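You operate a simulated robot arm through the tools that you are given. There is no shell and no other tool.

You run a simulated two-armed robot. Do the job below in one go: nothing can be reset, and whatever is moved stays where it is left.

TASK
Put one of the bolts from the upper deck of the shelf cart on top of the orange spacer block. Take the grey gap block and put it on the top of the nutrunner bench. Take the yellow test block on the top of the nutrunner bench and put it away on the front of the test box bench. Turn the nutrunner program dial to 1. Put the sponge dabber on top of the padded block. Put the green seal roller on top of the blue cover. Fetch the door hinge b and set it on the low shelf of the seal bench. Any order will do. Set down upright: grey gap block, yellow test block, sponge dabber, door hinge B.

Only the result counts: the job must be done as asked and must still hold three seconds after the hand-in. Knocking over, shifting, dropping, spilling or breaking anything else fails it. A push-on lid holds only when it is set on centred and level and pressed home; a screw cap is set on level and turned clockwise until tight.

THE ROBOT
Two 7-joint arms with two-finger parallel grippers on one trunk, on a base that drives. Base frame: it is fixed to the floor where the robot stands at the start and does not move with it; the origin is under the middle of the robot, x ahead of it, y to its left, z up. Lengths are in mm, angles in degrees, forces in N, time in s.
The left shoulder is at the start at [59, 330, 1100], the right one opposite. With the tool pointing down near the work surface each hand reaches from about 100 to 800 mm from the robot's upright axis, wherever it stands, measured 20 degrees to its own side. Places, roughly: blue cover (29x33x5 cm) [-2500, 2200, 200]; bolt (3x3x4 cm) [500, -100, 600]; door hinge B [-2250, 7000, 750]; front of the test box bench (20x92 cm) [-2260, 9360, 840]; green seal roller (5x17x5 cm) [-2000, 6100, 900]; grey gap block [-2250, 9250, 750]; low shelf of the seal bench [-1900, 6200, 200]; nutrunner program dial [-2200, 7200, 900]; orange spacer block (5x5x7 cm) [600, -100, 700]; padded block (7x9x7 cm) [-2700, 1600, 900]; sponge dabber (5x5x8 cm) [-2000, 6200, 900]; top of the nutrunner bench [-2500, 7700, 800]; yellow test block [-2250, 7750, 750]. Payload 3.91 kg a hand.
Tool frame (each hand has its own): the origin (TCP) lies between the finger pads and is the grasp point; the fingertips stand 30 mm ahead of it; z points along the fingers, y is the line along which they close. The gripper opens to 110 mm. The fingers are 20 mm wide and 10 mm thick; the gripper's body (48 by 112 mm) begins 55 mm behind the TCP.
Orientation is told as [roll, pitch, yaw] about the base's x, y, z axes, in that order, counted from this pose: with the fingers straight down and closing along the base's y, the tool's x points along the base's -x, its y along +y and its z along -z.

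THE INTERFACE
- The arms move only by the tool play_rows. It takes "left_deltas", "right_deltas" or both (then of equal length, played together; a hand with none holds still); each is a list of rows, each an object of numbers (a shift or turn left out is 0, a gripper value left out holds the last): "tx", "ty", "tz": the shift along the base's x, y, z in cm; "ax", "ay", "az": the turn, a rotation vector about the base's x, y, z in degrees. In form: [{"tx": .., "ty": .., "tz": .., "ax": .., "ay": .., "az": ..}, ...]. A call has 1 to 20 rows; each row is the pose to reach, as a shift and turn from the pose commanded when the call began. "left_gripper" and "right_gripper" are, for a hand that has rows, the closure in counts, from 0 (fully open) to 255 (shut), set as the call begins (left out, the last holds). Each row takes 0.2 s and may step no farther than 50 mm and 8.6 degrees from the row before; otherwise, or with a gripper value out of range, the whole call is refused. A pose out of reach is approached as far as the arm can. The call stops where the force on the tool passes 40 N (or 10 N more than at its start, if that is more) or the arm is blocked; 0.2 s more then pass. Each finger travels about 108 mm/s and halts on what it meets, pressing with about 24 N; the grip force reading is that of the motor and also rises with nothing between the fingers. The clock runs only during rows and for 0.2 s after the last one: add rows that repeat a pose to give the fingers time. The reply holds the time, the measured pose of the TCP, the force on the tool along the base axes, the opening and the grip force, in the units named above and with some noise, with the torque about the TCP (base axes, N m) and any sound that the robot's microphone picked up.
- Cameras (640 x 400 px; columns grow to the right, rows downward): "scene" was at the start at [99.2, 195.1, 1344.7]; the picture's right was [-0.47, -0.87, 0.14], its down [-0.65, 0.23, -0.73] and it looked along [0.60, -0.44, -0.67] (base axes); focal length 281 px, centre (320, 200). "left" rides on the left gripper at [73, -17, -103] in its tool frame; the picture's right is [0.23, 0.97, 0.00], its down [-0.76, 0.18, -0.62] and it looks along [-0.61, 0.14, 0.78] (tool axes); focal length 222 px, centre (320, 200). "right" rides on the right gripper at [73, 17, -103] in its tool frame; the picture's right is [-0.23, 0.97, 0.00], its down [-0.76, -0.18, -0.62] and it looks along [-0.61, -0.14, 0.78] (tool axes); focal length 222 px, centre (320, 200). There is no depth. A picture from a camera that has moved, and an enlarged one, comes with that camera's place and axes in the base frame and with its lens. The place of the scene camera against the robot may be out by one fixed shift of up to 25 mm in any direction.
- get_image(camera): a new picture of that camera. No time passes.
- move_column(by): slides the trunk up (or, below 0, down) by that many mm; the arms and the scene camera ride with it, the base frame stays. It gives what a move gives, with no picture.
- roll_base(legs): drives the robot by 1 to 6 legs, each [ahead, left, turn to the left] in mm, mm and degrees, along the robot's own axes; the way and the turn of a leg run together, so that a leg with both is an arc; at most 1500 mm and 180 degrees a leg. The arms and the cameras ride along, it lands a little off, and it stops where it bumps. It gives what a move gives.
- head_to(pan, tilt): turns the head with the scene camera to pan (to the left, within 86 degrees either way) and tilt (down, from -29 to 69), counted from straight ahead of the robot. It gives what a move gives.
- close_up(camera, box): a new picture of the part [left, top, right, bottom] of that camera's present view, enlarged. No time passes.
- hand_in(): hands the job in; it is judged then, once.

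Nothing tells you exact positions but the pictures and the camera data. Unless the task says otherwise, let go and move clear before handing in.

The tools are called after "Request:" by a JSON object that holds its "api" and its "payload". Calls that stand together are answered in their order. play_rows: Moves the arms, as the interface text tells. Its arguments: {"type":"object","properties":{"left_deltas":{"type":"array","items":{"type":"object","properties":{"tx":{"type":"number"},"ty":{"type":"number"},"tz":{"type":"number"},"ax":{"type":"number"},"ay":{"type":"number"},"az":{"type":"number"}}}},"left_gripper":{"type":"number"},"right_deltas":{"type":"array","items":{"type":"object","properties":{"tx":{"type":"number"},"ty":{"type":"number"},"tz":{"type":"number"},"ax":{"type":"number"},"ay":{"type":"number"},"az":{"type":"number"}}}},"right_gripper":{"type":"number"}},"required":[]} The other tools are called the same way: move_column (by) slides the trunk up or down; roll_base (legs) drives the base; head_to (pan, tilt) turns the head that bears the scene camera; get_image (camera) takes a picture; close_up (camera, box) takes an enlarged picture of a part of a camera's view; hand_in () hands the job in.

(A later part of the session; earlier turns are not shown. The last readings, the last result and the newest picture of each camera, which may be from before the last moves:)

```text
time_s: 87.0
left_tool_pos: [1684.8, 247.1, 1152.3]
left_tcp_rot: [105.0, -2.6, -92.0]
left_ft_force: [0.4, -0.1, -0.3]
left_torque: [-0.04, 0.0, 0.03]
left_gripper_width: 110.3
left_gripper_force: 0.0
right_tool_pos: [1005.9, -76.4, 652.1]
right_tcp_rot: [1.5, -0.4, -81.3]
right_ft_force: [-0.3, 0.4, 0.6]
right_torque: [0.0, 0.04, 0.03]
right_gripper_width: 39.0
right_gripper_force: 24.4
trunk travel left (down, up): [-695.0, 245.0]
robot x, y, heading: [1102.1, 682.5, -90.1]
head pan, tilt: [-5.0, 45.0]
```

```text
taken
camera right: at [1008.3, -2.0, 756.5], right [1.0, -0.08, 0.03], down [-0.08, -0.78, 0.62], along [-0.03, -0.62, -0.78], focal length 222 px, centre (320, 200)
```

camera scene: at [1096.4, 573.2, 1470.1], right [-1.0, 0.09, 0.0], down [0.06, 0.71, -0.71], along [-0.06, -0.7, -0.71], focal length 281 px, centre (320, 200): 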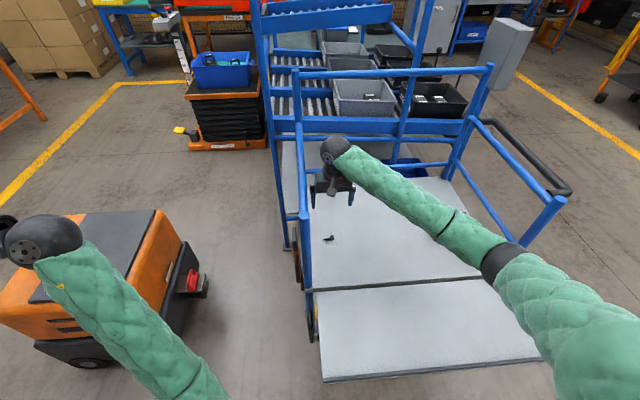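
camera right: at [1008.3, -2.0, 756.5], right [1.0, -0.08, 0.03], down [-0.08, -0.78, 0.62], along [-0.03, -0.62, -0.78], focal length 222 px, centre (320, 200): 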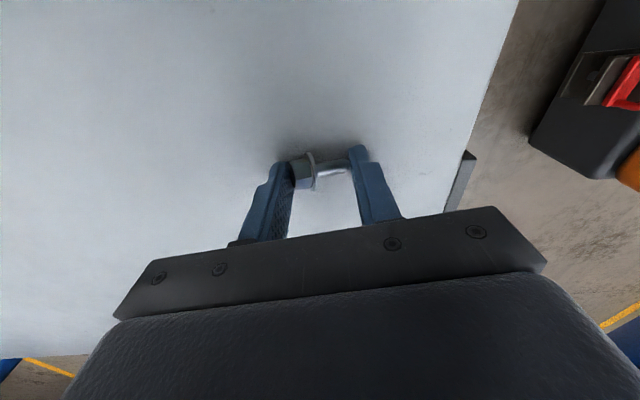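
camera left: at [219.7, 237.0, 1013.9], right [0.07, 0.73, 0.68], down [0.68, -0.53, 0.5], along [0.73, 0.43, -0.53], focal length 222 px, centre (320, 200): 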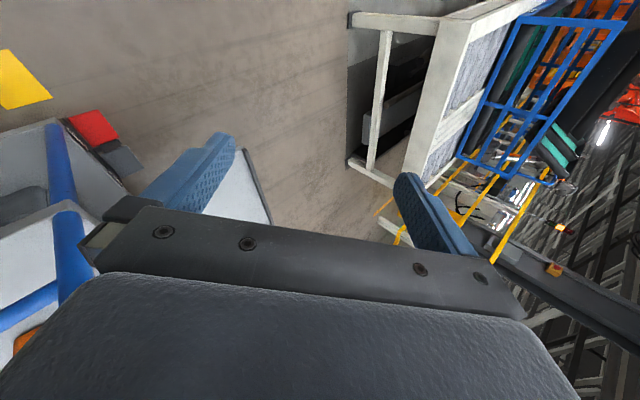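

The bolt is held: the opening is 39 mm, its full length. I will lift it well clear.

Request:
{"api": "play_rows", "payload": {"right_deltas": [{"tz": 3}, {"tz": 7}, {"tz": 11}, {"tz": 15}, {"tz": 19}, {"tz": 22}]}}

Request:
{"api": "roll_base", "payload": {"legs": [[0, -280, 0]]}}

Request:
{"api": "get_image", "payload": {"camera": "right"}}

Request:
{"api": "get_image", "payload": {"camera": "scene"}}

```text
time_s: 88.4
left_tool_pos: [1684.2, 247.3, 1153.4]
left_tcp_rot: [105.1, -2.5, -92.1]
left_ft_force: [-0.9, 0.2, -1.0]
left_torque: [0.01, -0.01, 0.0]
left_gripper_width: 109.9
left_gripper_force: 0.1
right_tool_pos: [1004.6, -76.9, 869.9]
right_tcp_rot: [1.5, -0.3, -81.3]
right_ft_force: [0.2, 0.1, 0.2]
right_torque: [0.01, -0.01, 0.0]
right_gripper_width: 38.3
right_gripper_force: 24.1
trunk travel left (down, up): [-695.0, 245.0]
robot x, y, heading: [1103.0, 679.6, -90.0]
head pan, tilt: [-5.0, 45.0]
```

```text
time_s: 90.3
left_tool_pos: [1403.9, 246.6, 1153.9]
left_tcp_rot: [105.2, -2.6, -91.8]
left_ft_force: [0.0, -0.3, 0.5]
left_torque: [0.0, -0.02, 0.02]
left_gripper_width: 110.0
left_gripper_force: 0.0
right_tool_pos: [726.7, -77.9, 872.7]
right_tcp_rot: [1.5, -0.4, -81.1]
right_ft_force: [-0.7, 0.0, 0.4]
right_torque: [0.04, -0.05, 0.0]
right_gripper_width: 38.4
right_gripper_force: 23.7
trunk travel left (down, up): [-695.0, 245.0]
robot x, y, heading: [822.3, 683.7, -89.8]
head pan, tilt: [-5.0, 45.0]
```

```text
taken
camera right: at [729.0, -4.1, 975.3], right [1.0, -0.07, 0.03], down [-0.08, -0.78, 0.62], along [-0.03, -0.62, -0.78], focal length 222 px, centre (320, 200)
```

right: 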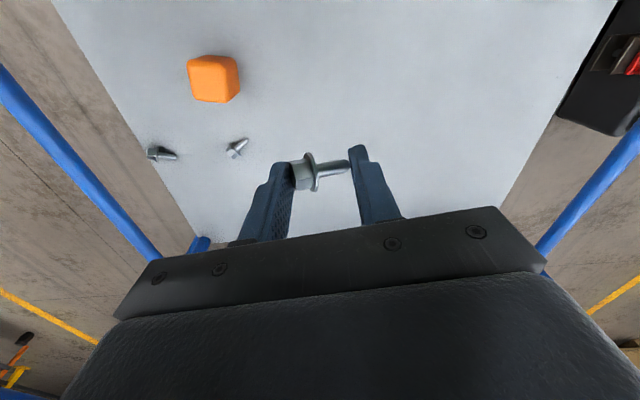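

```text
taken
camera scene: at [817.0, 572.7, 1470.0], right [-1.0, 0.08, 0.0], down [0.06, 0.7, -0.71], along [-0.06, -0.7, -0.71], focal length 281 px, centre (320, 200)
```

scene: 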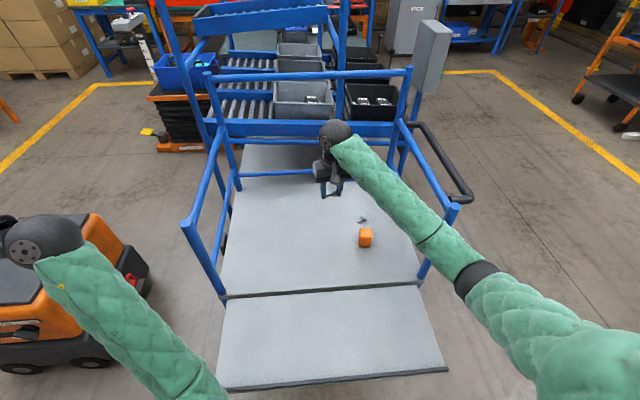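

The bolt is firmly held and the block is in view. I will zoom in on the block to find its top face.

Request:
{"api": "close_up", "payload": {"camera": "right", "box": [165, 35, 275, 115]}}

Request:
{"api": "close_up", "payload": {"camera": "scene", "box": [330, 200, 410, 260]}}

```text
5.00 times, centred on (220, 75) of right
camera zoom: at [729.0, -4.1, 975.3], right [1.0, -0.07, 0.03], down [-0.08, -0.78, 0.62], along [-0.03, -0.62, -0.78], focal length 1111 px, centre (820, 825)
```

zoom: 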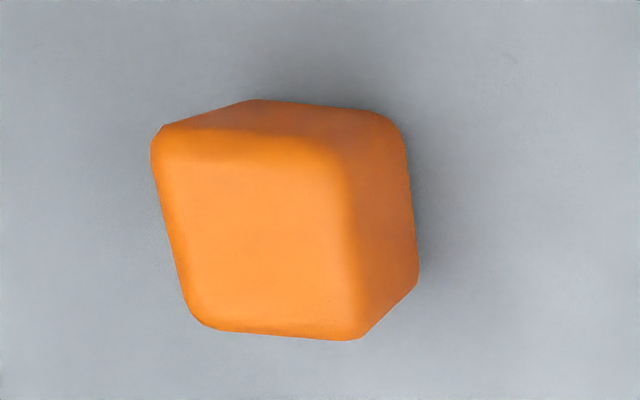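

```text
6.67 times, centred on (370, 230) of scene
camera zoom: at [817.0, 572.7, 1470.0], right [-1.0, 0.08, 0.0], down [0.06, 0.7, -0.71], along [-0.06, -0.7, -0.71], focal length 1874 px, centre (-13, 0)
```

zoom: 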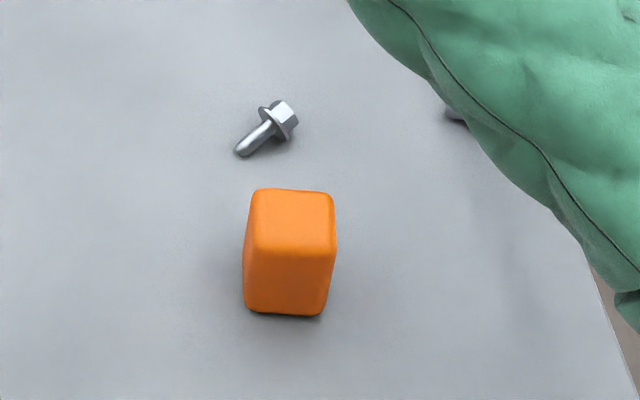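

The block's top face centre is near (605, -50) by this view. I will move the hand above it at a safe height and look again.

Request:
{"api": "play_rows", "payload": {"right_deltas": [{"tx": -4, "ty": 1}, {"tx": -8, "ty": 2}, {"tx": -12, "ty": 2.8}, {"tx": -12, "ty": 2.8, "tz": -4}, {"tx": -12, "ty": 2.8, "tz": -7}]}}

Request:
{"api": "get_image", "payload": {"camera": "right"}}

Request:
{"api": "get_image", "payload": {"camera": "scene"}}

```text
time_s: 91.7
left_tool_pos: [1438.7, 282.2, 1159.5]
left_tcp_rot: [105.3, -3.4, -88.5]
left_ft_force: [-0.7, 0.1, 0.2]
left_torque: [0.02, 0.01, -0.05]
left_gripper_width: 110.0
left_gripper_force: 0.0
right_tool_pos: [665.6, -63.5, 816.7]
right_tcp_rot: [1.5, -1.8, -77.0]
right_ft_force: [0.0, -0.1, -0.4]
right_torque: [-0.01, 0.0, -0.02]
right_gripper_width: 38.7
right_gripper_force: 23.9
trunk travel left (down, up): [-695.0, 245.0]
robot x, y, heading: [828.7, 669.5, -86.4]
head pan, tilt: [-5.0, 45.0]
stopped in row 5 (right hand): the arm was blocked; the commanded pose is now the measured one
```

```text
taken
camera right: at [662.2, 13.2, 919.2], right [1.0, 0.0, 0.03], down [-0.02, -0.77, 0.64], along [0.02, -0.64, -0.77], focal length 222 px, centre (320, 200)
```

right: 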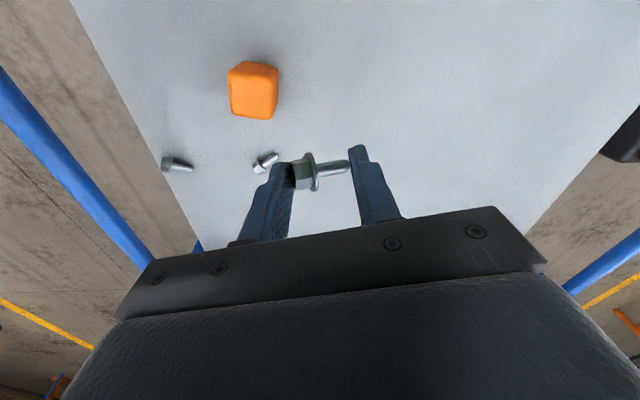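

```text
taken
camera scene: at [842.5, 577.5, 1472.0], right [-1.0, 0.03, 0.01], down [0.01, 0.7, -0.72], along [-0.03, -0.72, -0.7], focal length 281 px, centre (320, 200)
```

scene: 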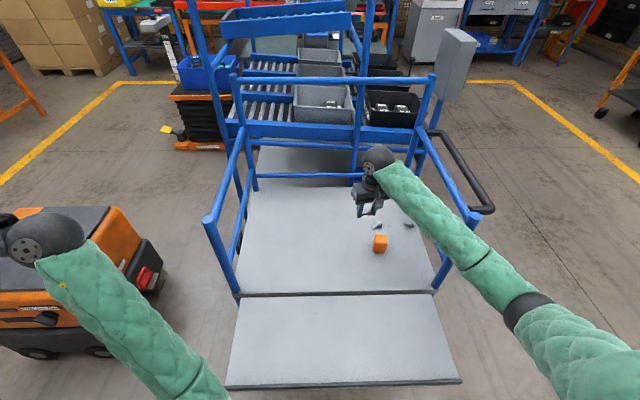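

The hand was stopped short and the robot twisted by 3 degrees, so the arm or body touched something. I will look for the contact before moving on.

Request:
{"api": "close_up", "payload": {"camera": "scene", "box": [0, 396, 640, 400]}}

Request:
{"api": "close_up", "payload": {"camera": "scene", "box": [340, 120, 640, 340]}}

Request:
{"api": "close_up", "payload": {"camera": "right", "box": [0, 0, 4, 400]}}

```text
1.00 times, centred on (320, 398) of scene (not enlarged: the box is as wide or as high as the picture)
camera zoom: at [842.5, 577.5, 1472.0], right [-1.0, 0.03, 0.01], down [0.01, 0.7, -0.72], along [-0.03, -0.72, -0.7], focal length 281 px, centre (320, 2)
```

zoom: 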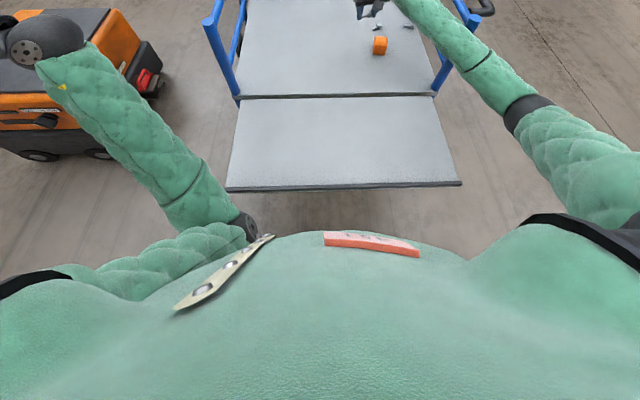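

```text
1.82 times, centred on (490, 230) of scene
camera zoom: at [842.5, 577.5, 1472.0], right [-1.0, 0.03, 0.01], down [0.01, 0.7, -0.72], along [-0.03, -0.72, -0.7], focal length 511 px, centre (11, 146)
```

zoom: 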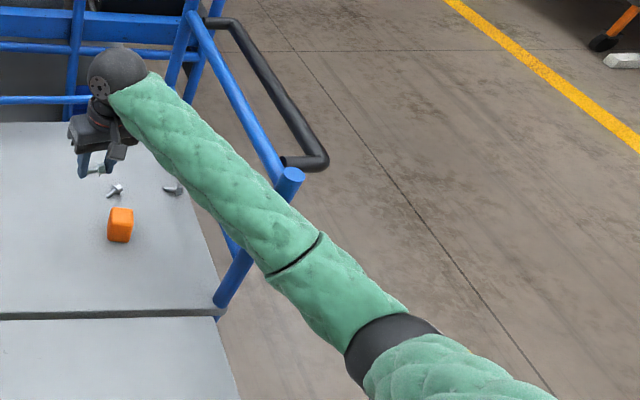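

```text
1.00 times, centred on (2, 200) of right (not enlarged: the box is as wide or as high as the picture)
camera zoom: at [662.2, 13.2, 919.2], right [1.0, 0.0, 0.03], down [-0.02, -0.77, 0.64], along [0.02, -0.64, -0.77], focal length 222 px, centre (638, 200)
```

zoom: 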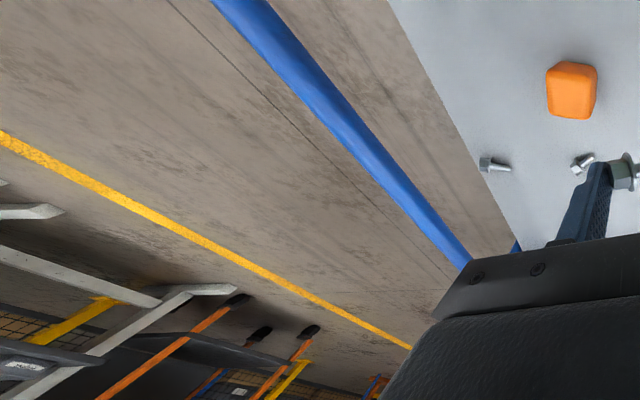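

I do not see a clear contact yet. I will check the region to my right, around the elbow and upper arm.

Request:
{"api": "close_up", "payload": {"camera": "scene", "box": [636, 0, 640, 400]}}

Request:
{"api": "play_rows", "payload": {"right_deltas": [{"tz": 0}, {"tz": 0}]}}

```text
1.00 times, centred on (638, 200) of scene (not enlarged: the box is as wide or as high as the picture)
camera zoom: at [842.5, 577.5, 1472.0], right [-1.0, 0.03, 0.01], down [0.01, 0.7, -0.72], along [-0.03, -0.72, -0.7], focal length 281 px, centre (2, 200)
```

zoom: 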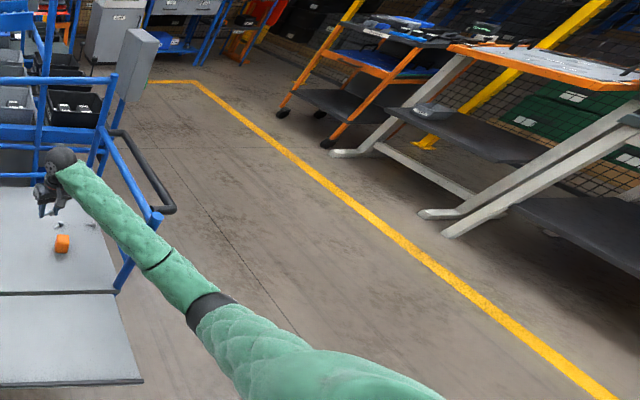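

```text
time_s: 92.3
left_tool_pos: [1441.2, 279.6, 1155.1]
left_tcp_rot: [104.8, -3.4, -88.7]
left_ft_force: [-0.3, 0.7, -0.8]
left_torque: [-0.01, -0.03, -0.01]
left_gripper_width: 110.0
left_gripper_force: 0.0
right_tool_pos: [665.0, -63.1, 816.0]
right_tcp_rot: [1.3, -1.6, -77.1]
right_ft_force: [-0.4, 1.1, 0.4]
right_torque: [0.01, 0.02, 0.02]
right_gripper_width: 38.3
right_gripper_force: 24.0
trunk travel left (down, up): [-695.0, 245.0]
robot x, y, heading: [819.3, 668.9, -86.8]
head pan, tilt: [-5.0, 45.0]
```

The forearm brushes the top of the cart's near-left post. I will raise the trunk so the arm comes in more steeply, and shift the base to the left and slightly closer.

Request:
{"api": "move_column", "payload": {"by": 130}}

Request:
{"api": "roll_base", "payload": {"legs": [[20, 100, -3.2]]}}

Request:
{"api": "get_image", "payload": {"camera": "right"}}

Request:
{"api": "get_image", "payload": {"camera": "scene"}}

```text
time_s: 93.9
left_tool_pos: [1424.8, 262.4, 1287.2]
left_tcp_rot: [105.6, -2.6, -88.8]
left_ft_force: [0.6, -0.5, -0.2]
left_torque: [0.0, -0.02, -0.01]
left_gripper_width: 109.8
left_gripper_force: 0.1
right_tool_pos: [647.3, -78.5, 933.3]
right_tcp_rot: [1.9, -0.9, -77.8]
right_ft_force: [-0.6, -1.3, -0.6]
right_torque: [-0.02, 0.01, 0.0]
right_gripper_width: 38.4
right_gripper_force: 24.0
trunk travel left (down, up): [-825.0, 115.0]
robot x, y, heading: [823.3, 666.2, -86.7]
head pan, tilt: [-5.0, 45.0]
```

```text
time_s: 95.1
left_tool_pos: [1505.5, 212.7, 1287.3]
left_tcp_rot: [105.5, -2.6, -92.0]
left_ft_force: [0.0, -0.5, 0.1]
left_torque: [0.01, 0.01, 0.01]
left_gripper_width: 110.0
left_gripper_force: 0.0
right_tool_pos: [710.3, -83.1, 933.8]
right_tcp_rot: [1.8, -0.9, -80.9]
right_ft_force: [1.1, -0.8, -1.3]
right_torque: [0.01, 0.04, -0.01]
right_gripper_width: 38.4
right_gripper_force: 23.4
trunk travel left (down, up): [-825.0, 115.0]
robot x, y, heading: [923.8, 652.2, -89.7]
head pan, tilt: [-5.0, 45.0]
```

```text
taken
camera right: at [710.4, -7.7, 1037.6], right [1.0, -0.07, 0.03], down [-0.08, -0.77, 0.63], along [-0.02, -0.63, -0.78], focal length 222 px, centre (320, 200)
```

right: 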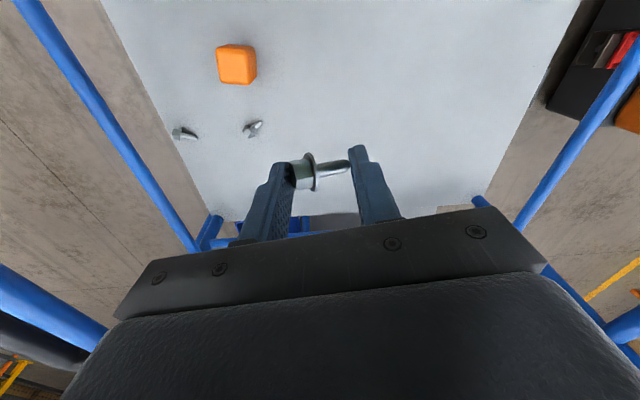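

```text
taken
camera scene: at [921.4, 539.8, 1600.0], right [-1.0, 0.09, 0.0], down [0.06, 0.7, -0.71], along [-0.06, -0.7, -0.71], focal length 281 px, centre (320, 200)
```

scene: 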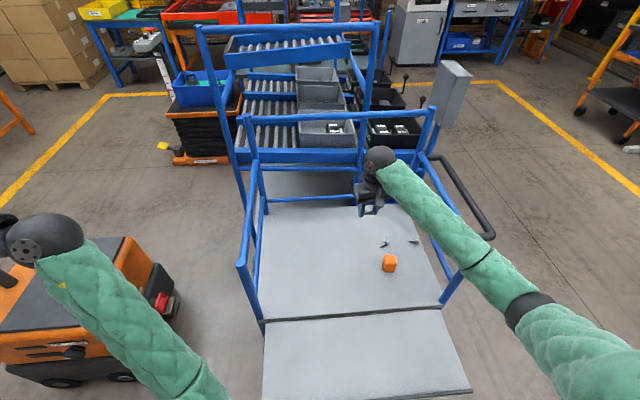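

The block's top centre is consistently at about (605, -50). I will move the hand over it at the present height and check that nothing touches.

Request:
{"api": "play_rows", "payload": {"right_deltas": [{"tx": -3.5, "ty": 1}, {"tx": -7, "ty": 2.2}, {"tx": -10.5, "ty": 3.3}, {"tx": -10.5, "ty": 3.3}]}}

Request:
{"api": "get_image", "payload": {"camera": "scene"}}

```text
time_s: 96.1
left_tool_pos: [1504.3, 213.1, 1287.1]
left_tcp_rot: [105.5, -2.5, -91.9]
left_ft_force: [0.7, 1.0, -0.2]
left_torque: [-0.02, 0.01, 0.02]
left_gripper_width: 110.1
left_gripper_force: 0.0
right_tool_pos: [601.5, -50.1, 933.2]
right_tcp_rot: [2.0, -1.0, -80.9]
right_ft_force: [1.0, 0.0, -0.3]
right_torque: [0.03, 0.03, 0.01]
right_gripper_width: 38.3
right_gripper_force: 23.7
trunk travel left (down, up): [-825.0, 115.0]
robot x, y, heading: [923.9, 655.3, -89.9]
head pan, tilt: [-5.0, 45.0]
```

```text
taken
camera scene: at [921.1, 539.6, 1600.0], right [-1.0, 0.09, 0.0], down [0.06, 0.71, -0.71], along [-0.06, -0.7, -0.71], focal length 281 px, centre (320, 200)
```

scene: 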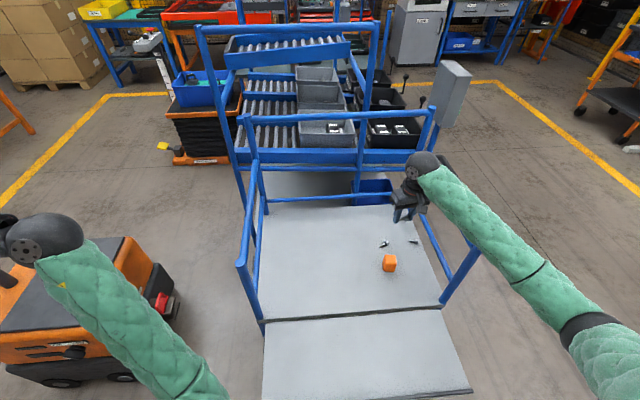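

No contact. I will lower halfway and check alignment with the block.

Request:
{"api": "play_rows", "payload": {"right_deltas": [{"tx": 0.3, "tz": -4}, {"tx": 0.3, "tz": -8}, {"tx": 0.3, "tz": -12}, {"tx": 0.3, "tz": -15}]}}

Request:
{"api": "get_image", "payload": {"camera": "right"}}

Request:
{"api": "close_up", "payload": {"camera": "scene", "box": [350, 150, 500, 290]}}

```text
time_s: 97.1
left_tool_pos: [1503.2, 213.6, 1286.6]
left_tcp_rot: [105.5, -2.6, -92.0]
left_ft_force: [1.0, 0.2, 0.4]
left_torque: [0.01, -0.02, 0.04]
left_gripper_width: 110.0
left_gripper_force: 0.1
right_tool_pos: [603.4, -49.8, 784.0]
right_tcp_rot: [1.9, -0.8, -80.9]
right_ft_force: [0.3, 0.0, -0.9]
right_torque: [0.0, -0.01, -0.01]
right_gripper_width: 38.3
right_gripper_force: 23.8
trunk travel left (down, up): [-825.0, 115.0]
robot x, y, heading: [926.8, 653.0, -89.8]
head pan, tilt: [-5.0, 45.0]
```

```text
taken
camera right: at [605.4, 25.5, 887.6], right [1.0, -0.07, 0.04], down [-0.08, -0.77, 0.63], along [-0.02, -0.63, -0.78], focal length 222 px, centre (320, 200)
```

right: 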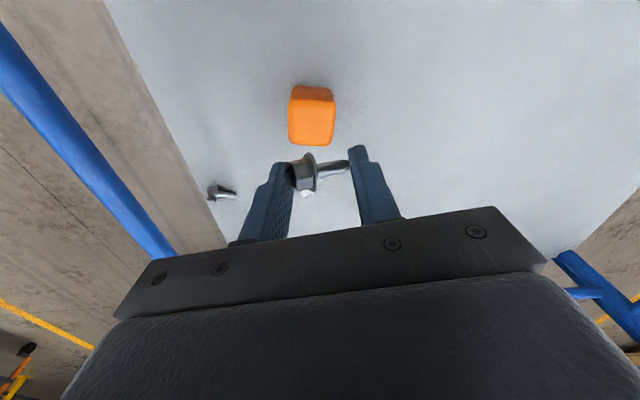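

```text
2.86 times, centred on (425, 220) of scene
camera zoom: at [920.4, 539.6, 1600.0], right [-1.0, 0.09, 0.0], down [0.06, 0.71, -0.71], along [-0.06, -0.7, -0.71], focal length 803 px, centre (20, 143)
```

zoom: 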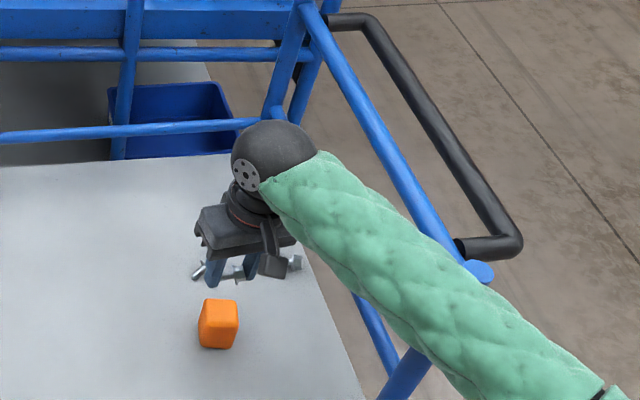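

I will zoom in on the block through the right camera for the final alignment.

Request:
{"api": "close_up", "payload": {"camera": "right", "box": [260, 70, 380, 150]}}

```text
5.00 times, centred on (320, 110) of right
camera zoom: at [605.4, 25.5, 887.6], right [1.0, -0.07, 0.04], down [-0.08, -0.77, 0.63], along [-0.02, -0.63, -0.78], focal length 1111 px, centre (320, 650)
```

zoom: 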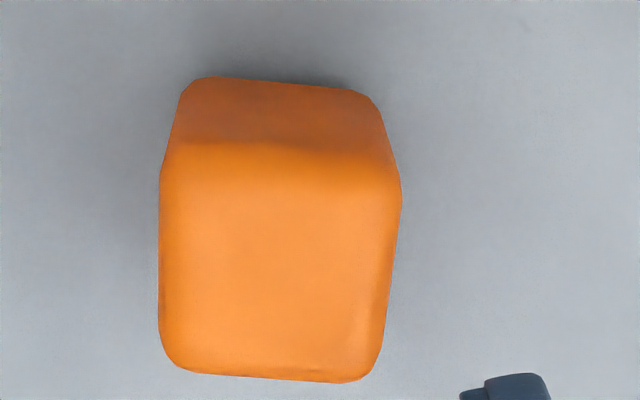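

Combining three views, the block's top is at about (600, -52, 675). I will lower close to it, then feel the last millimetres in small steps.

Request:
{"api": "play_rows", "payload": {"right_deltas": [{"tx": -0.3, "tz": -3}, {"tx": -0.3, "tz": -6}, {"tx": -0.3, "tz": -6}]}}

Request:
{"api": "get_image", "payload": {"camera": "right"}}

Request:
{"api": "close_up", "payload": {"camera": "scene", "box": [350, 200, 450, 280]}}

```text
time_s: 97.9
left_tool_pos: [1503.3, 214.9, 1287.8]
left_tcp_rot: [105.5, -2.6, -92.0]
left_ft_force: [0.0, -0.1, 0.6]
left_torque: [0.01, 0.03, -0.01]
left_gripper_width: 110.1
left_gripper_force: 0.1
right_tool_pos: [602.0, -49.2, 725.5]
right_tcp_rot: [1.9, -0.9, -80.9]
right_ft_force: [0.7, -0.9, -1.7]
right_torque: [-0.03, 0.0, 0.01]
right_gripper_width: 37.9
right_gripper_force: 24.5
trunk travel left (down, up): [-825.0, 115.0]
robot x, y, heading: [924.2, 652.6, -90.0]
head pan, tilt: [-5.0, 45.0]
```

```text
taken
camera right: at [603.9, 25.6, 828.8], right [1.0, -0.07, 0.04], down [-0.08, -0.77, 0.63], along [-0.02, -0.63, -0.78], focal length 222 px, centre (320, 200)
```

right: 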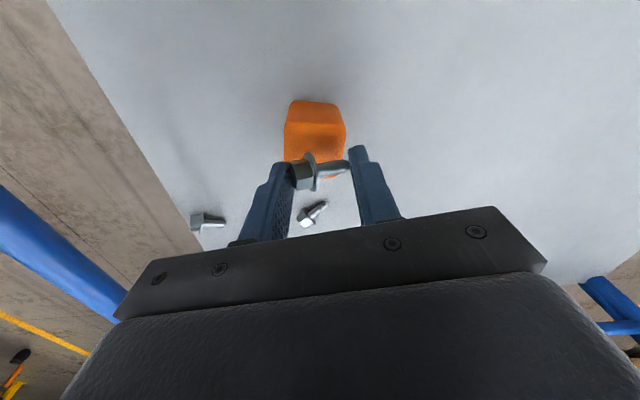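

```text
5.00 times, centred on (400, 240) of scene
camera zoom: at [920.2, 540.6, 1600.1], right [-1.0, 0.09, 0.0], down [0.06, 0.7, -0.71], along [-0.06, -0.7, -0.71], focal length 1405 px, centre (-80, 0)
```

zoom: 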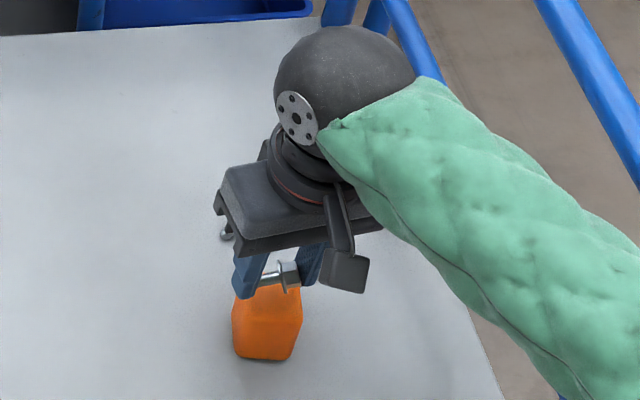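

The bolt hangs right above the block's top. I will descend in small steps until light contact.

Request:
{"api": "play_rows", "payload": {"right_deltas": [{"tz": -0.7}, {"tz": -1.2}, {"tz": -1.2}]}}

Request:
{"api": "get_image", "payload": {"camera": "right"}}

Request:
{"api": "close_up", "payload": {"camera": "scene", "box": [360, 220, 430, 276]}}

```text
time_s: 98.7
left_tool_pos: [1503.7, 213.6, 1287.5]
left_tcp_rot: [105.5, -2.7, -92.0]
left_ft_force: [0.2, -0.6, -0.7]
left_torque: [-0.04, 0.0, -0.01]
left_gripper_width: 109.9
left_gripper_force: 0.1
right_tool_pos: [604.6, -48.5, 713.4]
right_tcp_rot: [1.9, -1.0, -80.9]
right_ft_force: [-0.5, 0.5, 11.3]
right_torque: [0.02, -0.19, 0.02]
right_gripper_width: 38.3
right_gripper_force: 24.0
trunk travel left (down, up): [-825.0, 115.0]
robot x, y, heading: [926.4, 652.0, -89.7]
head pan, tilt: [-5.0, 45.0]
```

```text
taken
camera right: at [605.1, 26.6, 817.3], right [1.0, -0.07, 0.04], down [-0.08, -0.77, 0.63], along [-0.02, -0.63, -0.78], focal length 222 px, centre (320, 200)
```

right: 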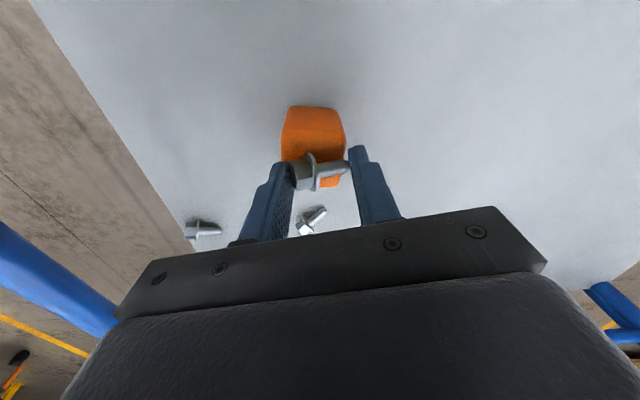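

```text
7.14 times, centred on (395, 248) of scene
camera zoom: at [920.7, 541.1, 1600.4], right [-1.0, 0.09, 0.0], down [0.06, 0.7, -0.71], along [-0.06, -0.7, -0.71], focal length 2008 px, centre (-216, -143)
```

zoom: 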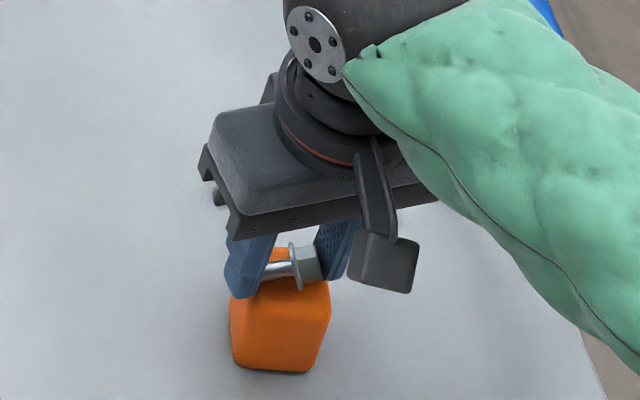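

Contact at about 11 N, with the bolt roughly 10 mm behind the block's centre. I will lift a little, shift toward the centre and set it down again.

Request:
{"api": "play_rows", "payload": {"right_deltas": [{"tz": 0.6}, {"tx": -0.4, "ty": 0.8, "tz": 0.6}, {"tx": -0.4, "ty": 0.8, "tz": 0.2}, {"tx": -0.4, "ty": 0.8, "tz": 0.2}]}}

Request:
{"api": "close_up", "payload": {"camera": "right", "box": [260, 90, 380, 210]}}

Request:
{"api": "close_up", "payload": {"camera": "scene", "box": [360, 220, 430, 276]}}

```text
time_s: 99.7
left_tool_pos: [1503.3, 213.5, 1287.6]
left_tcp_rot: [105.5, -2.6, -92.0]
left_ft_force: [0.0, 0.0, 0.6]
left_torque: [0.01, -0.01, 0.0]
left_gripper_width: 110.0
left_gripper_force: 0.1
right_tool_pos: [598.8, -41.0, 713.7]
right_tcp_rot: [1.9, -0.9, -80.8]
right_ft_force: [0.3, -0.6, -0.1]
right_torque: [0.05, 0.0, -0.02]
right_gripper_width: 38.1
right_gripper_force: 24.2
trunk travel left (down, up): [-825.0, 115.0]
robot x, y, heading: [924.9, 653.8, -89.8]
head pan, tilt: [-5.0, 45.0]
```

```text
3.33 times, centred on (320, 150) of right
camera zoom: at [600.1, 33.8, 818.1], right [1.0, -0.07, 0.04], down [-0.08, -0.77, 0.63], along [-0.02, -0.63, -0.78], focal length 740 px, centre (320, 367)
```

zoom: 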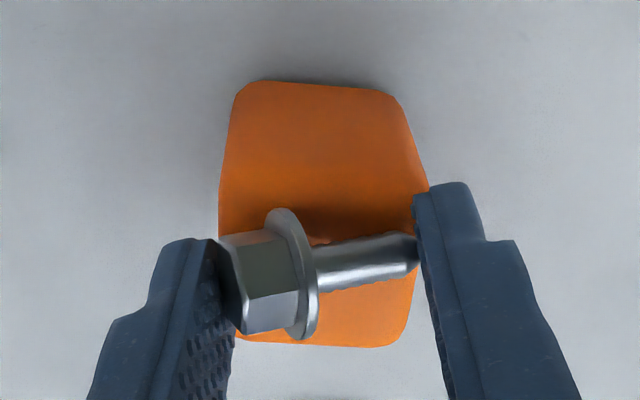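

```text
7.14 times, centred on (395, 248) of scene
camera zoom: at [920.2, 540.6, 1600.1], right [-1.0, 0.09, 0.0], down [0.06, 0.7, -0.71], along [-0.06, -0.7, -0.71], focal length 2008 px, centre (-216, -143)
```

zoom: 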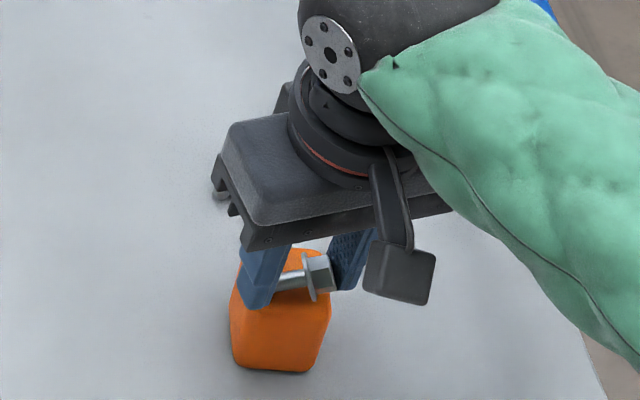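

Now the bolt is centred over the top face. I will lower the last few millimetres to light contact.

Request:
{"api": "play_rows", "payload": {"right_deltas": [{"tz": -0.2}, {"tz": -0.3}]}}

```text
time_s: 100.3
left_tool_pos: [1504.1, 215.2, 1288.3]
left_tcp_rot: [105.5, -2.7, -92.0]
left_ft_force: [0.0, -0.2, -0.4]
left_torque: [0.01, -0.03, 0.04]
left_gripper_width: 110.0
left_gripper_force: 0.2
right_tool_pos: [599.5, -41.9, 713.2]
right_tcp_rot: [1.7, -1.1, -80.8]
right_ft_force: [-2.6, 0.7, 18.4]
right_torque: [-0.04, -0.1, 0.02]
right_gripper_width: 38.1
right_gripper_force: 24.3
trunk travel left (down, up): [-825.0, 115.0]
robot x, y, heading: [921.6, 651.3, -89.8]
head pan, tilt: [-5.0, 45.0]
```

In contact at 18 N. I will ease off a millimetre and open the fingers gently.

Request:
{"api": "play_rows", "payload": {"right_deltas": [{"tz": 0.1}, {"tz": 0.1}]}}

Request:
{"api": "play_rows", "payload": {"right_deltas": [{"tz": 0}, {"tz": 0}, {"tz": 0}], "right_gripper": 120}}

Request:
{"api": "close_up", "payload": {"camera": "right", "box": [260, 90, 380, 210]}}

```text
time_s: 100.9
left_tool_pos: [1503.6, 216.4, 1289.1]
left_tcp_rot: [105.5, -2.8, -92.0]
left_ft_force: [0.2, 1.3, -0.7]
left_torque: [-0.03, -0.01, 0.02]
left_gripper_width: 109.8
left_gripper_force: 0.0
right_tool_pos: [598.5, -40.6, 712.6]
right_tcp_rot: [1.8, -1.1, -80.9]
right_ft_force: [-2.3, -2.7, 18.7]
right_torque: [-0.11, -0.08, -0.01]
right_gripper_width: 38.1
right_gripper_force: 24.1
trunk travel left (down, up): [-825.0, 115.0]
robot x, y, heading: [925.4, 647.9, -89.9]
head pan, tilt: [-5.0, 45.0]
```

```text
time_s: 101.7
left_tool_pos: [1504.9, 214.9, 1287.5]
left_tcp_rot: [105.4, -2.7, -92.0]
left_ft_force: [0.0, 0.2, -0.3]
left_torque: [-0.01, 0.0, 0.0]
left_gripper_width: 109.9
left_gripper_force: 0.1
right_tool_pos: [600.0, -39.8, 712.4]
right_tcp_rot: [1.7, -0.9, -80.9]
right_ft_force: [-0.6, 6.5, 17.3]
right_torque: [0.0, 0.5, -0.16]
right_gripper_width: 57.4
right_gripper_force: 0.1
trunk travel left (down, up): [-825.0, 115.0]
robot x, y, heading: [926.7, 650.0, -90.1]
head pan, tilt: [-5.0, 45.0]
```

```text
3.33 times, centred on (320, 150) of right
camera zoom: at [600.9, 35.3, 816.1], right [1.0, -0.07, 0.03], down [-0.08, -0.77, 0.63], along [-0.02, -0.63, -0.78], focal length 740 px, centre (320, 367)
```

zoom: 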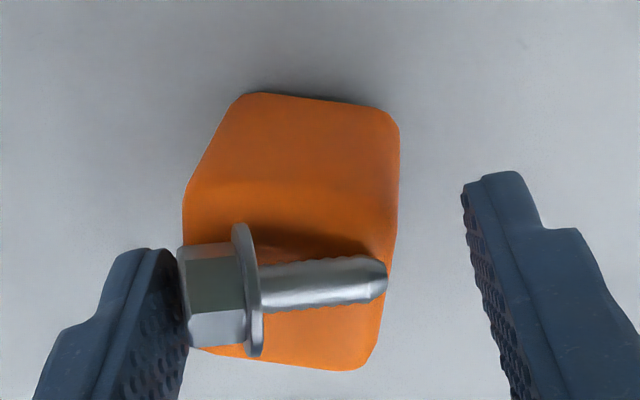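

The left finger seems to rest on the block's edge and push it. I will raise the hand straight up now.

Request:
{"api": "play_rows", "payload": {"right_deltas": [{"tz": 0.5}, {"tz": 1.2}, {"tz": 2.5}]}}

Request:
{"api": "close_up", "payload": {"camera": "right", "box": [240, 70, 400, 220]}}

Request:
{"api": "close_up", "payload": {"camera": "scene", "box": [350, 215, 440, 280]}}

```text
time_s: 102.5
left_tool_pos: [1503.3, 213.3, 1287.2]
left_tcp_rot: [105.6, -2.6, -92.0]
left_ft_force: [-0.3, 0.7, 0.5]
left_torque: [-0.02, 0.0, -0.03]
left_gripper_width: 110.0
left_gripper_force: 0.1
right_tool_pos: [601.1, -41.4, 736.1]
right_tcp_rot: [1.9, -0.9, -80.8]
right_ft_force: [0.2, -1.3, -0.9]
right_torque: [-0.01, 0.03, 0.01]
right_gripper_width: 58.4
right_gripper_force: 0.1
trunk travel left (down, up): [-825.0, 115.0]
robot x, y, heading: [925.2, 650.9, -89.9]
head pan, tilt: [-5.0, 45.0]
```

```text
2.67 times, centred on (320, 145) of right
camera zoom: at [601.4, 33.4, 839.5], right [1.0, -0.07, 0.04], down [-0.08, -0.77, 0.63], along [-0.02, -0.63, -0.78], focal length 592 px, centre (320, 347)
```

zoom: 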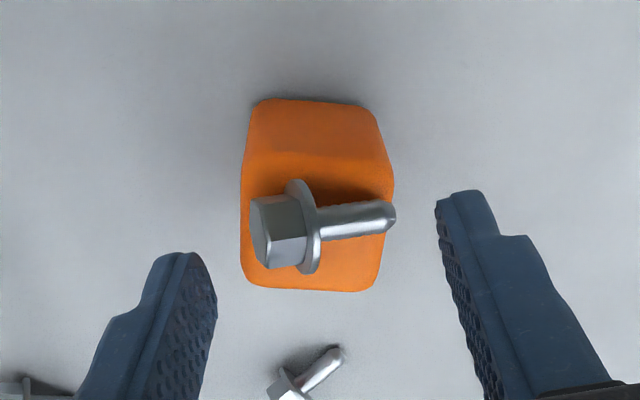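

```text
6.15 times, centred on (395, 248) of scene
camera zoom: at [920.2, 539.9, 1600.0], right [-1.0, 0.09, 0.0], down [0.06, 0.7, -0.71], along [-0.06, -0.7, -0.71], focal length 1730 px, centre (-142, -92)
```

zoom: 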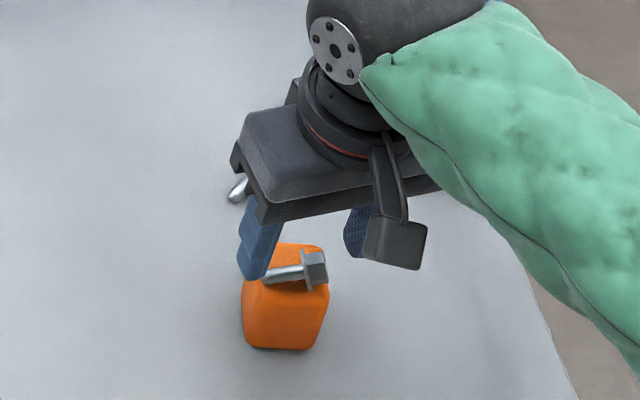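

The bolt now lies on top of the orange block, centred. I will withdraw the hand upward and then inspect the lowered side panel, which I would like to fold back up.

Request:
{"api": "play_rows", "payload": {"right_deltas": [{"tz": 4}, {"tz": 9}, {"tz": 14}, {"ty": 3, "tz": 18}, {"ty": 7, "tz": 21}, {"ty": 12, "tz": 23}], "right_gripper": 0}}

Request:
{"api": "close_up", "payload": {"camera": "right", "box": [200, 0, 420, 140]}}

Request:
{"api": "close_up", "payload": {"camera": "scene", "box": [220, 280, 500, 400]}}

```text
refused: row 6 steps farther than a row can; nothing moved
```

```text
2.86 times, centred on (310, 70) of right
camera zoom: at [601.4, 33.4, 839.5], right [1.0, -0.07, 0.04], down [-0.08, -0.77, 0.63], along [-0.02, -0.63, -0.78], focal length 635 px, centre (349, 571)
```

zoom: 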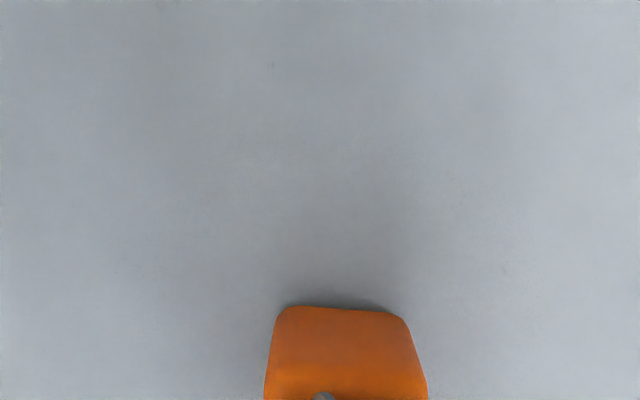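

```text
2.29 times, centred on (360, 340) of scene
camera zoom: at [920.2, 539.9, 1600.0], right [-1.0, 0.09, 0.0], down [0.06, 0.7, -0.71], along [-0.06, -0.7, -0.71], focal length 642 px, centre (229, -120)
```

zoom: 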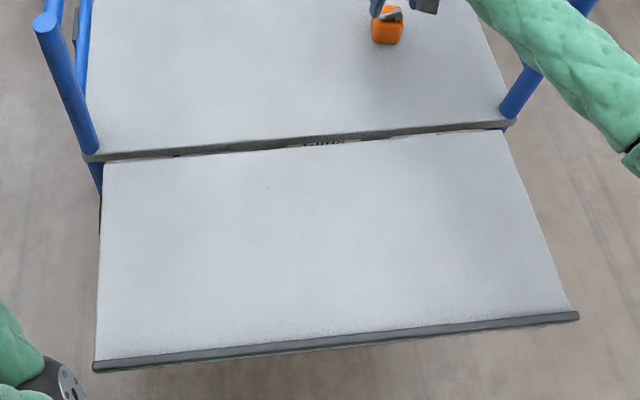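

The flap has a dark outer lip and a hinge line along the deck. I will first raise the right hand with shorter steps.

Request:
{"api": "play_rows", "payload": {"right_deltas": [{"tz": 4}, {"tz": 8}, {"tz": 12}, {"ty": 2, "tz": 16}, {"ty": 5, "tz": 19}, {"ty": 8, "tz": 22}, {"ty": 12, "tz": 24}], "right_gripper": 0}}

Request:
{"api": "get_image", "payload": {"camera": "right"}}

Request:
{"api": "close_up", "payload": {"camera": "scene", "box": [350, 215, 440, 280]}}

```text
time_s: 104.1
left_tool_pos: [1504.0, 215.6, 1289.3]
left_tcp_rot: [105.5, -2.7, -91.8]
left_ft_force: [0.4, 0.7, 0.4]
left_torque: [0.01, 0.02, -0.01]
left_gripper_width: 110.1
left_gripper_force: 0.1
right_tool_pos: [599.0, 82.2, 976.6]
right_tcp_rot: [1.8, -1.0, -80.8]
right_ft_force: [0.7, -0.1, 0.1]
right_torque: [-0.01, -0.01, 0.01]
right_gripper_width: 110.2
right_gripper_force: 0.1
trunk travel left (down, up): [-825.0, 115.0]
robot x, y, heading: [918.9, 650.6, -89.8]
head pan, tilt: [-5.0, 45.0]
```

```text
taken
camera right: at [599.8, 156.8, 1079.9], right [1.0, -0.07, 0.04], down [-0.08, -0.77, 0.63], along [-0.02, -0.63, -0.78], focal length 222 px, centre (320, 200)
```

right: 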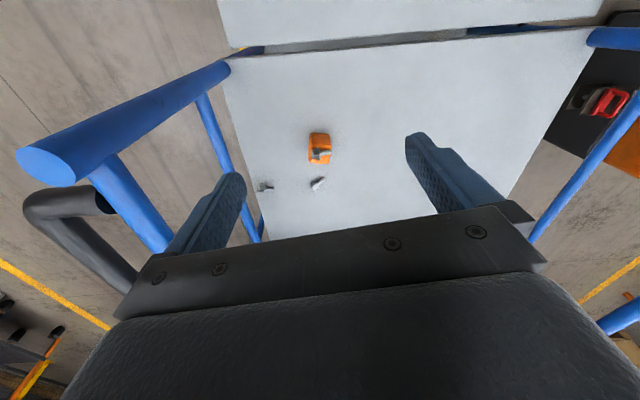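

```text
6.15 times, centred on (395, 248) of scene
camera zoom: at [920.0, 542.3, 1600.2], right [-1.0, 0.08, 0.0], down [0.06, 0.7, -0.71], along [-0.06, -0.71, -0.71], focal length 1730 px, centre (-142, -92)
```

zoom: 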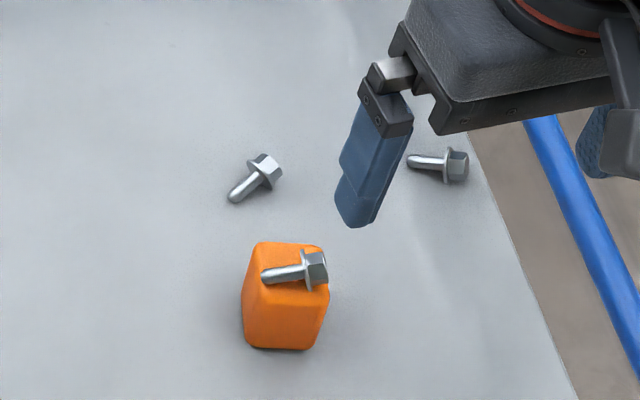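

The bolt rests well on the block. The side panel stood upright by itself at the start, so I will fold it back up from outside: first retract the right hand and back the base away from the cart.

Request:
{"api": "play_rows", "payload": {"right_deltas": [{"ty": 2, "tz": 4}, {"ty": 5, "tz": 7}, {"tx": 3, "ty": 9, "tz": 7}, {"tx": 6, "ty": 13, "tz": 7}, {"tx": 9, "ty": 17, "tz": 7}], "right_gripper": 255}}

Request:
{"api": "roll_base", "payload": {"legs": [[-400, 0, 0]]}}

Request:
{"api": "move_column", "payload": {"by": -300}}

Request:
{"api": "get_image", "payload": {"camera": "scene"}}

Request:
{"api": "get_image", "payload": {"camera": "right"}}

```text
time_s: 105.3
left_tool_pos: [1504.8, 211.7, 1285.6]
left_tcp_rot: [105.5, -2.6, -92.0]
left_ft_force: [-0.8, -0.4, 0.2]
left_torque: [-0.01, 0.01, 0.04]
left_gripper_width: 109.9
left_gripper_force: 0.0
right_tool_pos: [688.2, 213.8, 1032.3]
right_tcp_rot: [2.0, -0.8, -81.0]
right_ft_force: [0.0, 0.4, -1.1]
right_torque: [-0.01, 0.02, 0.01]
right_gripper_width: 0.2
right_gripper_force: 24.6
right hand out of reach, approached as far as the arm can: row 5
trunk travel left (down, up): [-825.0, 115.0]
robot x, y, heading: [924.7, 649.6, -89.7]
head pan, tilt: [-5.0, 45.0]
```

```text
time_s: 107.8
left_tool_pos: [1501.9, 609.4, 1287.2]
left_tcp_rot: [105.5, -2.6, -92.2]
left_ft_force: [0.7, 0.6, -0.6]
left_torque: [0.01, 0.02, 0.02]
left_gripper_width: 109.8
left_gripper_force: 0.0
right_tool_pos: [686.5, 614.2, 1034.1]
right_tcp_rot: [1.9, -0.9, -81.1]
right_ft_force: [0.4, 0.2, 0.5]
right_torque: [-0.03, -0.02, 0.02]
right_gripper_width: 0.0
right_gripper_force: 23.6
trunk travel left (down, up): [-825.0, 115.0]
robot x, y, heading: [927.1, 1047.9, -89.9]
head pan, tilt: [-5.0, 45.0]
```

```text
time_s: 110.8
left_tool_pos: [1501.8, 610.4, 987.9]
left_tcp_rot: [105.6, -2.6, -92.2]
left_ft_force: [0.0, -0.3, 0.8]
left_torque: [0.02, 0.03, 0.01]
left_gripper_width: 109.9
left_gripper_force: 0.1
right_tool_pos: [685.7, 613.5, 733.5]
right_tcp_rot: [1.8, -0.7, -81.1]
right_ft_force: [0.3, -0.2, 1.6]
right_torque: [0.04, 0.0, 0.03]
right_gripper_width: 0.0
right_gripper_force: 24.3
trunk travel left (down, up): [-525.0, 415.0]
robot x, y, heading: [926.2, 1048.4, -90.1]
head pan, tilt: [-5.0, 45.0]
```

```text
taken
camera scene: at [919.8, 938.7, 1300.2], right [-1.0, 0.09, 0.0], down [0.06, 0.7, -0.71], along [-0.06, -0.7, -0.71], focal length 281 px, centre (320, 200)
```

scene: 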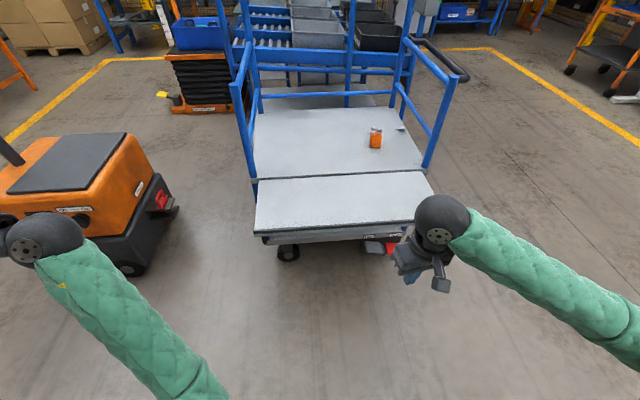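

```text
taken
camera right: at [686.9, 689.0, 837.9], right [1.0, -0.07, 0.04], down [-0.08, -0.77, 0.63], along [-0.02, -0.63, -0.78], focal length 222 px, centre (320, 200)
```

right: 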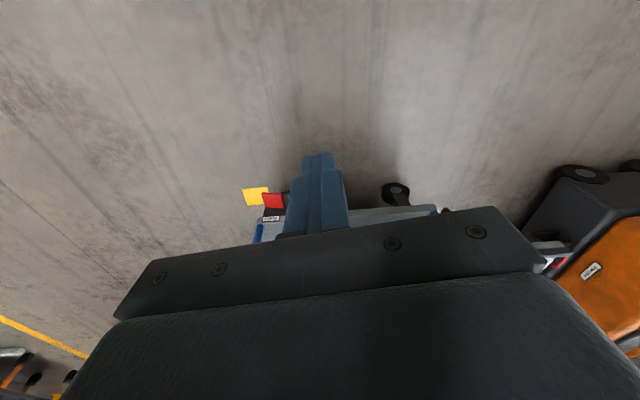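

The panel is level, hinged near y 120 with its outer lip near y 380. I will turn the closed right gripper to point horizontally toward the cart, below the panel's height and still outside it.

Request:
{"api": "play_rows", "payload": {"right_deltas": [{"ty": -1, "tz": -1, "ax": -7.5}, {"ty": -2, "tz": -2, "ax": -15}, {"ty": -3, "tz": -3, "ax": -22.5}, {"ty": -4, "tz": -5, "ax": -30}, {"ty": -5, "tz": -7, "ax": -37.5}, {"ty": -6, "tz": -9, "ax": -45}, {"ty": -7, "tz": -11, "ax": -52.5}, {"ty": -8, "tz": -13, "ax": -60}, {"ty": -9, "tz": -14, "ax": -67.5}, {"ty": -10, "tz": -15, "ax": -75}, {"ty": -11, "tz": -16, "ax": -82.5}, {"ty": -12, "tz": -17, "ax": -90}]}}

Request:
{"api": "get_image", "payload": {"camera": "right"}}

Request:
{"api": "get_image", "payload": {"camera": "scene"}}

```text
time_s: 113.3
left_tool_pos: [1503.4, 609.8, 987.5]
left_tcp_rot: [105.5, -2.6, -92.3]
left_ft_force: [-0.8, -0.1, -0.7]
left_torque: [0.0, 0.03, 0.01]
left_gripper_width: 109.8
left_gripper_force: 0.0
right_tool_pos: [687.1, 494.5, 563.7]
right_tcp_rot: [-93.1, -80.8, 5.2]
right_ft_force: [2.9, -0.1, 0.5]
right_torque: [-0.03, 0.0, -0.2]
right_gripper_width: 0.1
right_gripper_force: 24.3
right hand out of reach, approached as far as the arm can: row 1, 2, 3, 4
trunk travel left (down, up): [-525.0, 415.0]
robot x, y, heading: [925.1, 1045.7, -90.2]
head pan, tilt: [-5.0, 45.0]
```

```text
taken
camera right: at [688.0, 597.8, 489.6], right [1.0, 0.04, 0.07], down [-0.08, 0.63, 0.77], along [-0.02, -0.78, 0.63], focal length 222 px, centre (320, 200)
```

right: 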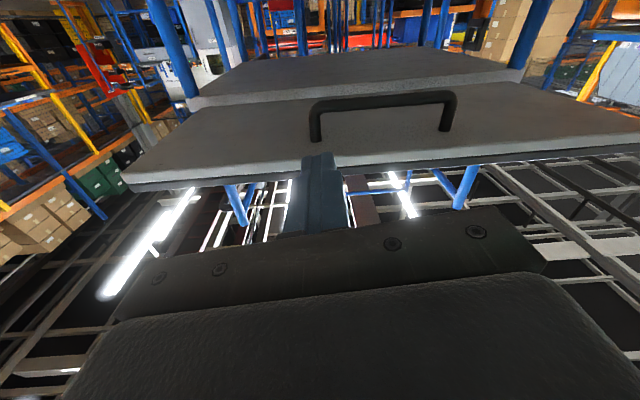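

```text
taken
camera scene: at [920.5, 938.8, 1300.1], right [-1.0, 0.09, 0.0], down [0.06, 0.7, -0.71], along [-0.06, -0.7, -0.71], focal length 281 px, centre (320, 200)
```

scene: 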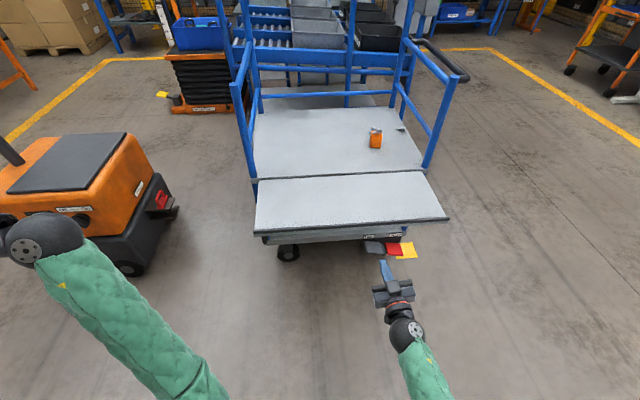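

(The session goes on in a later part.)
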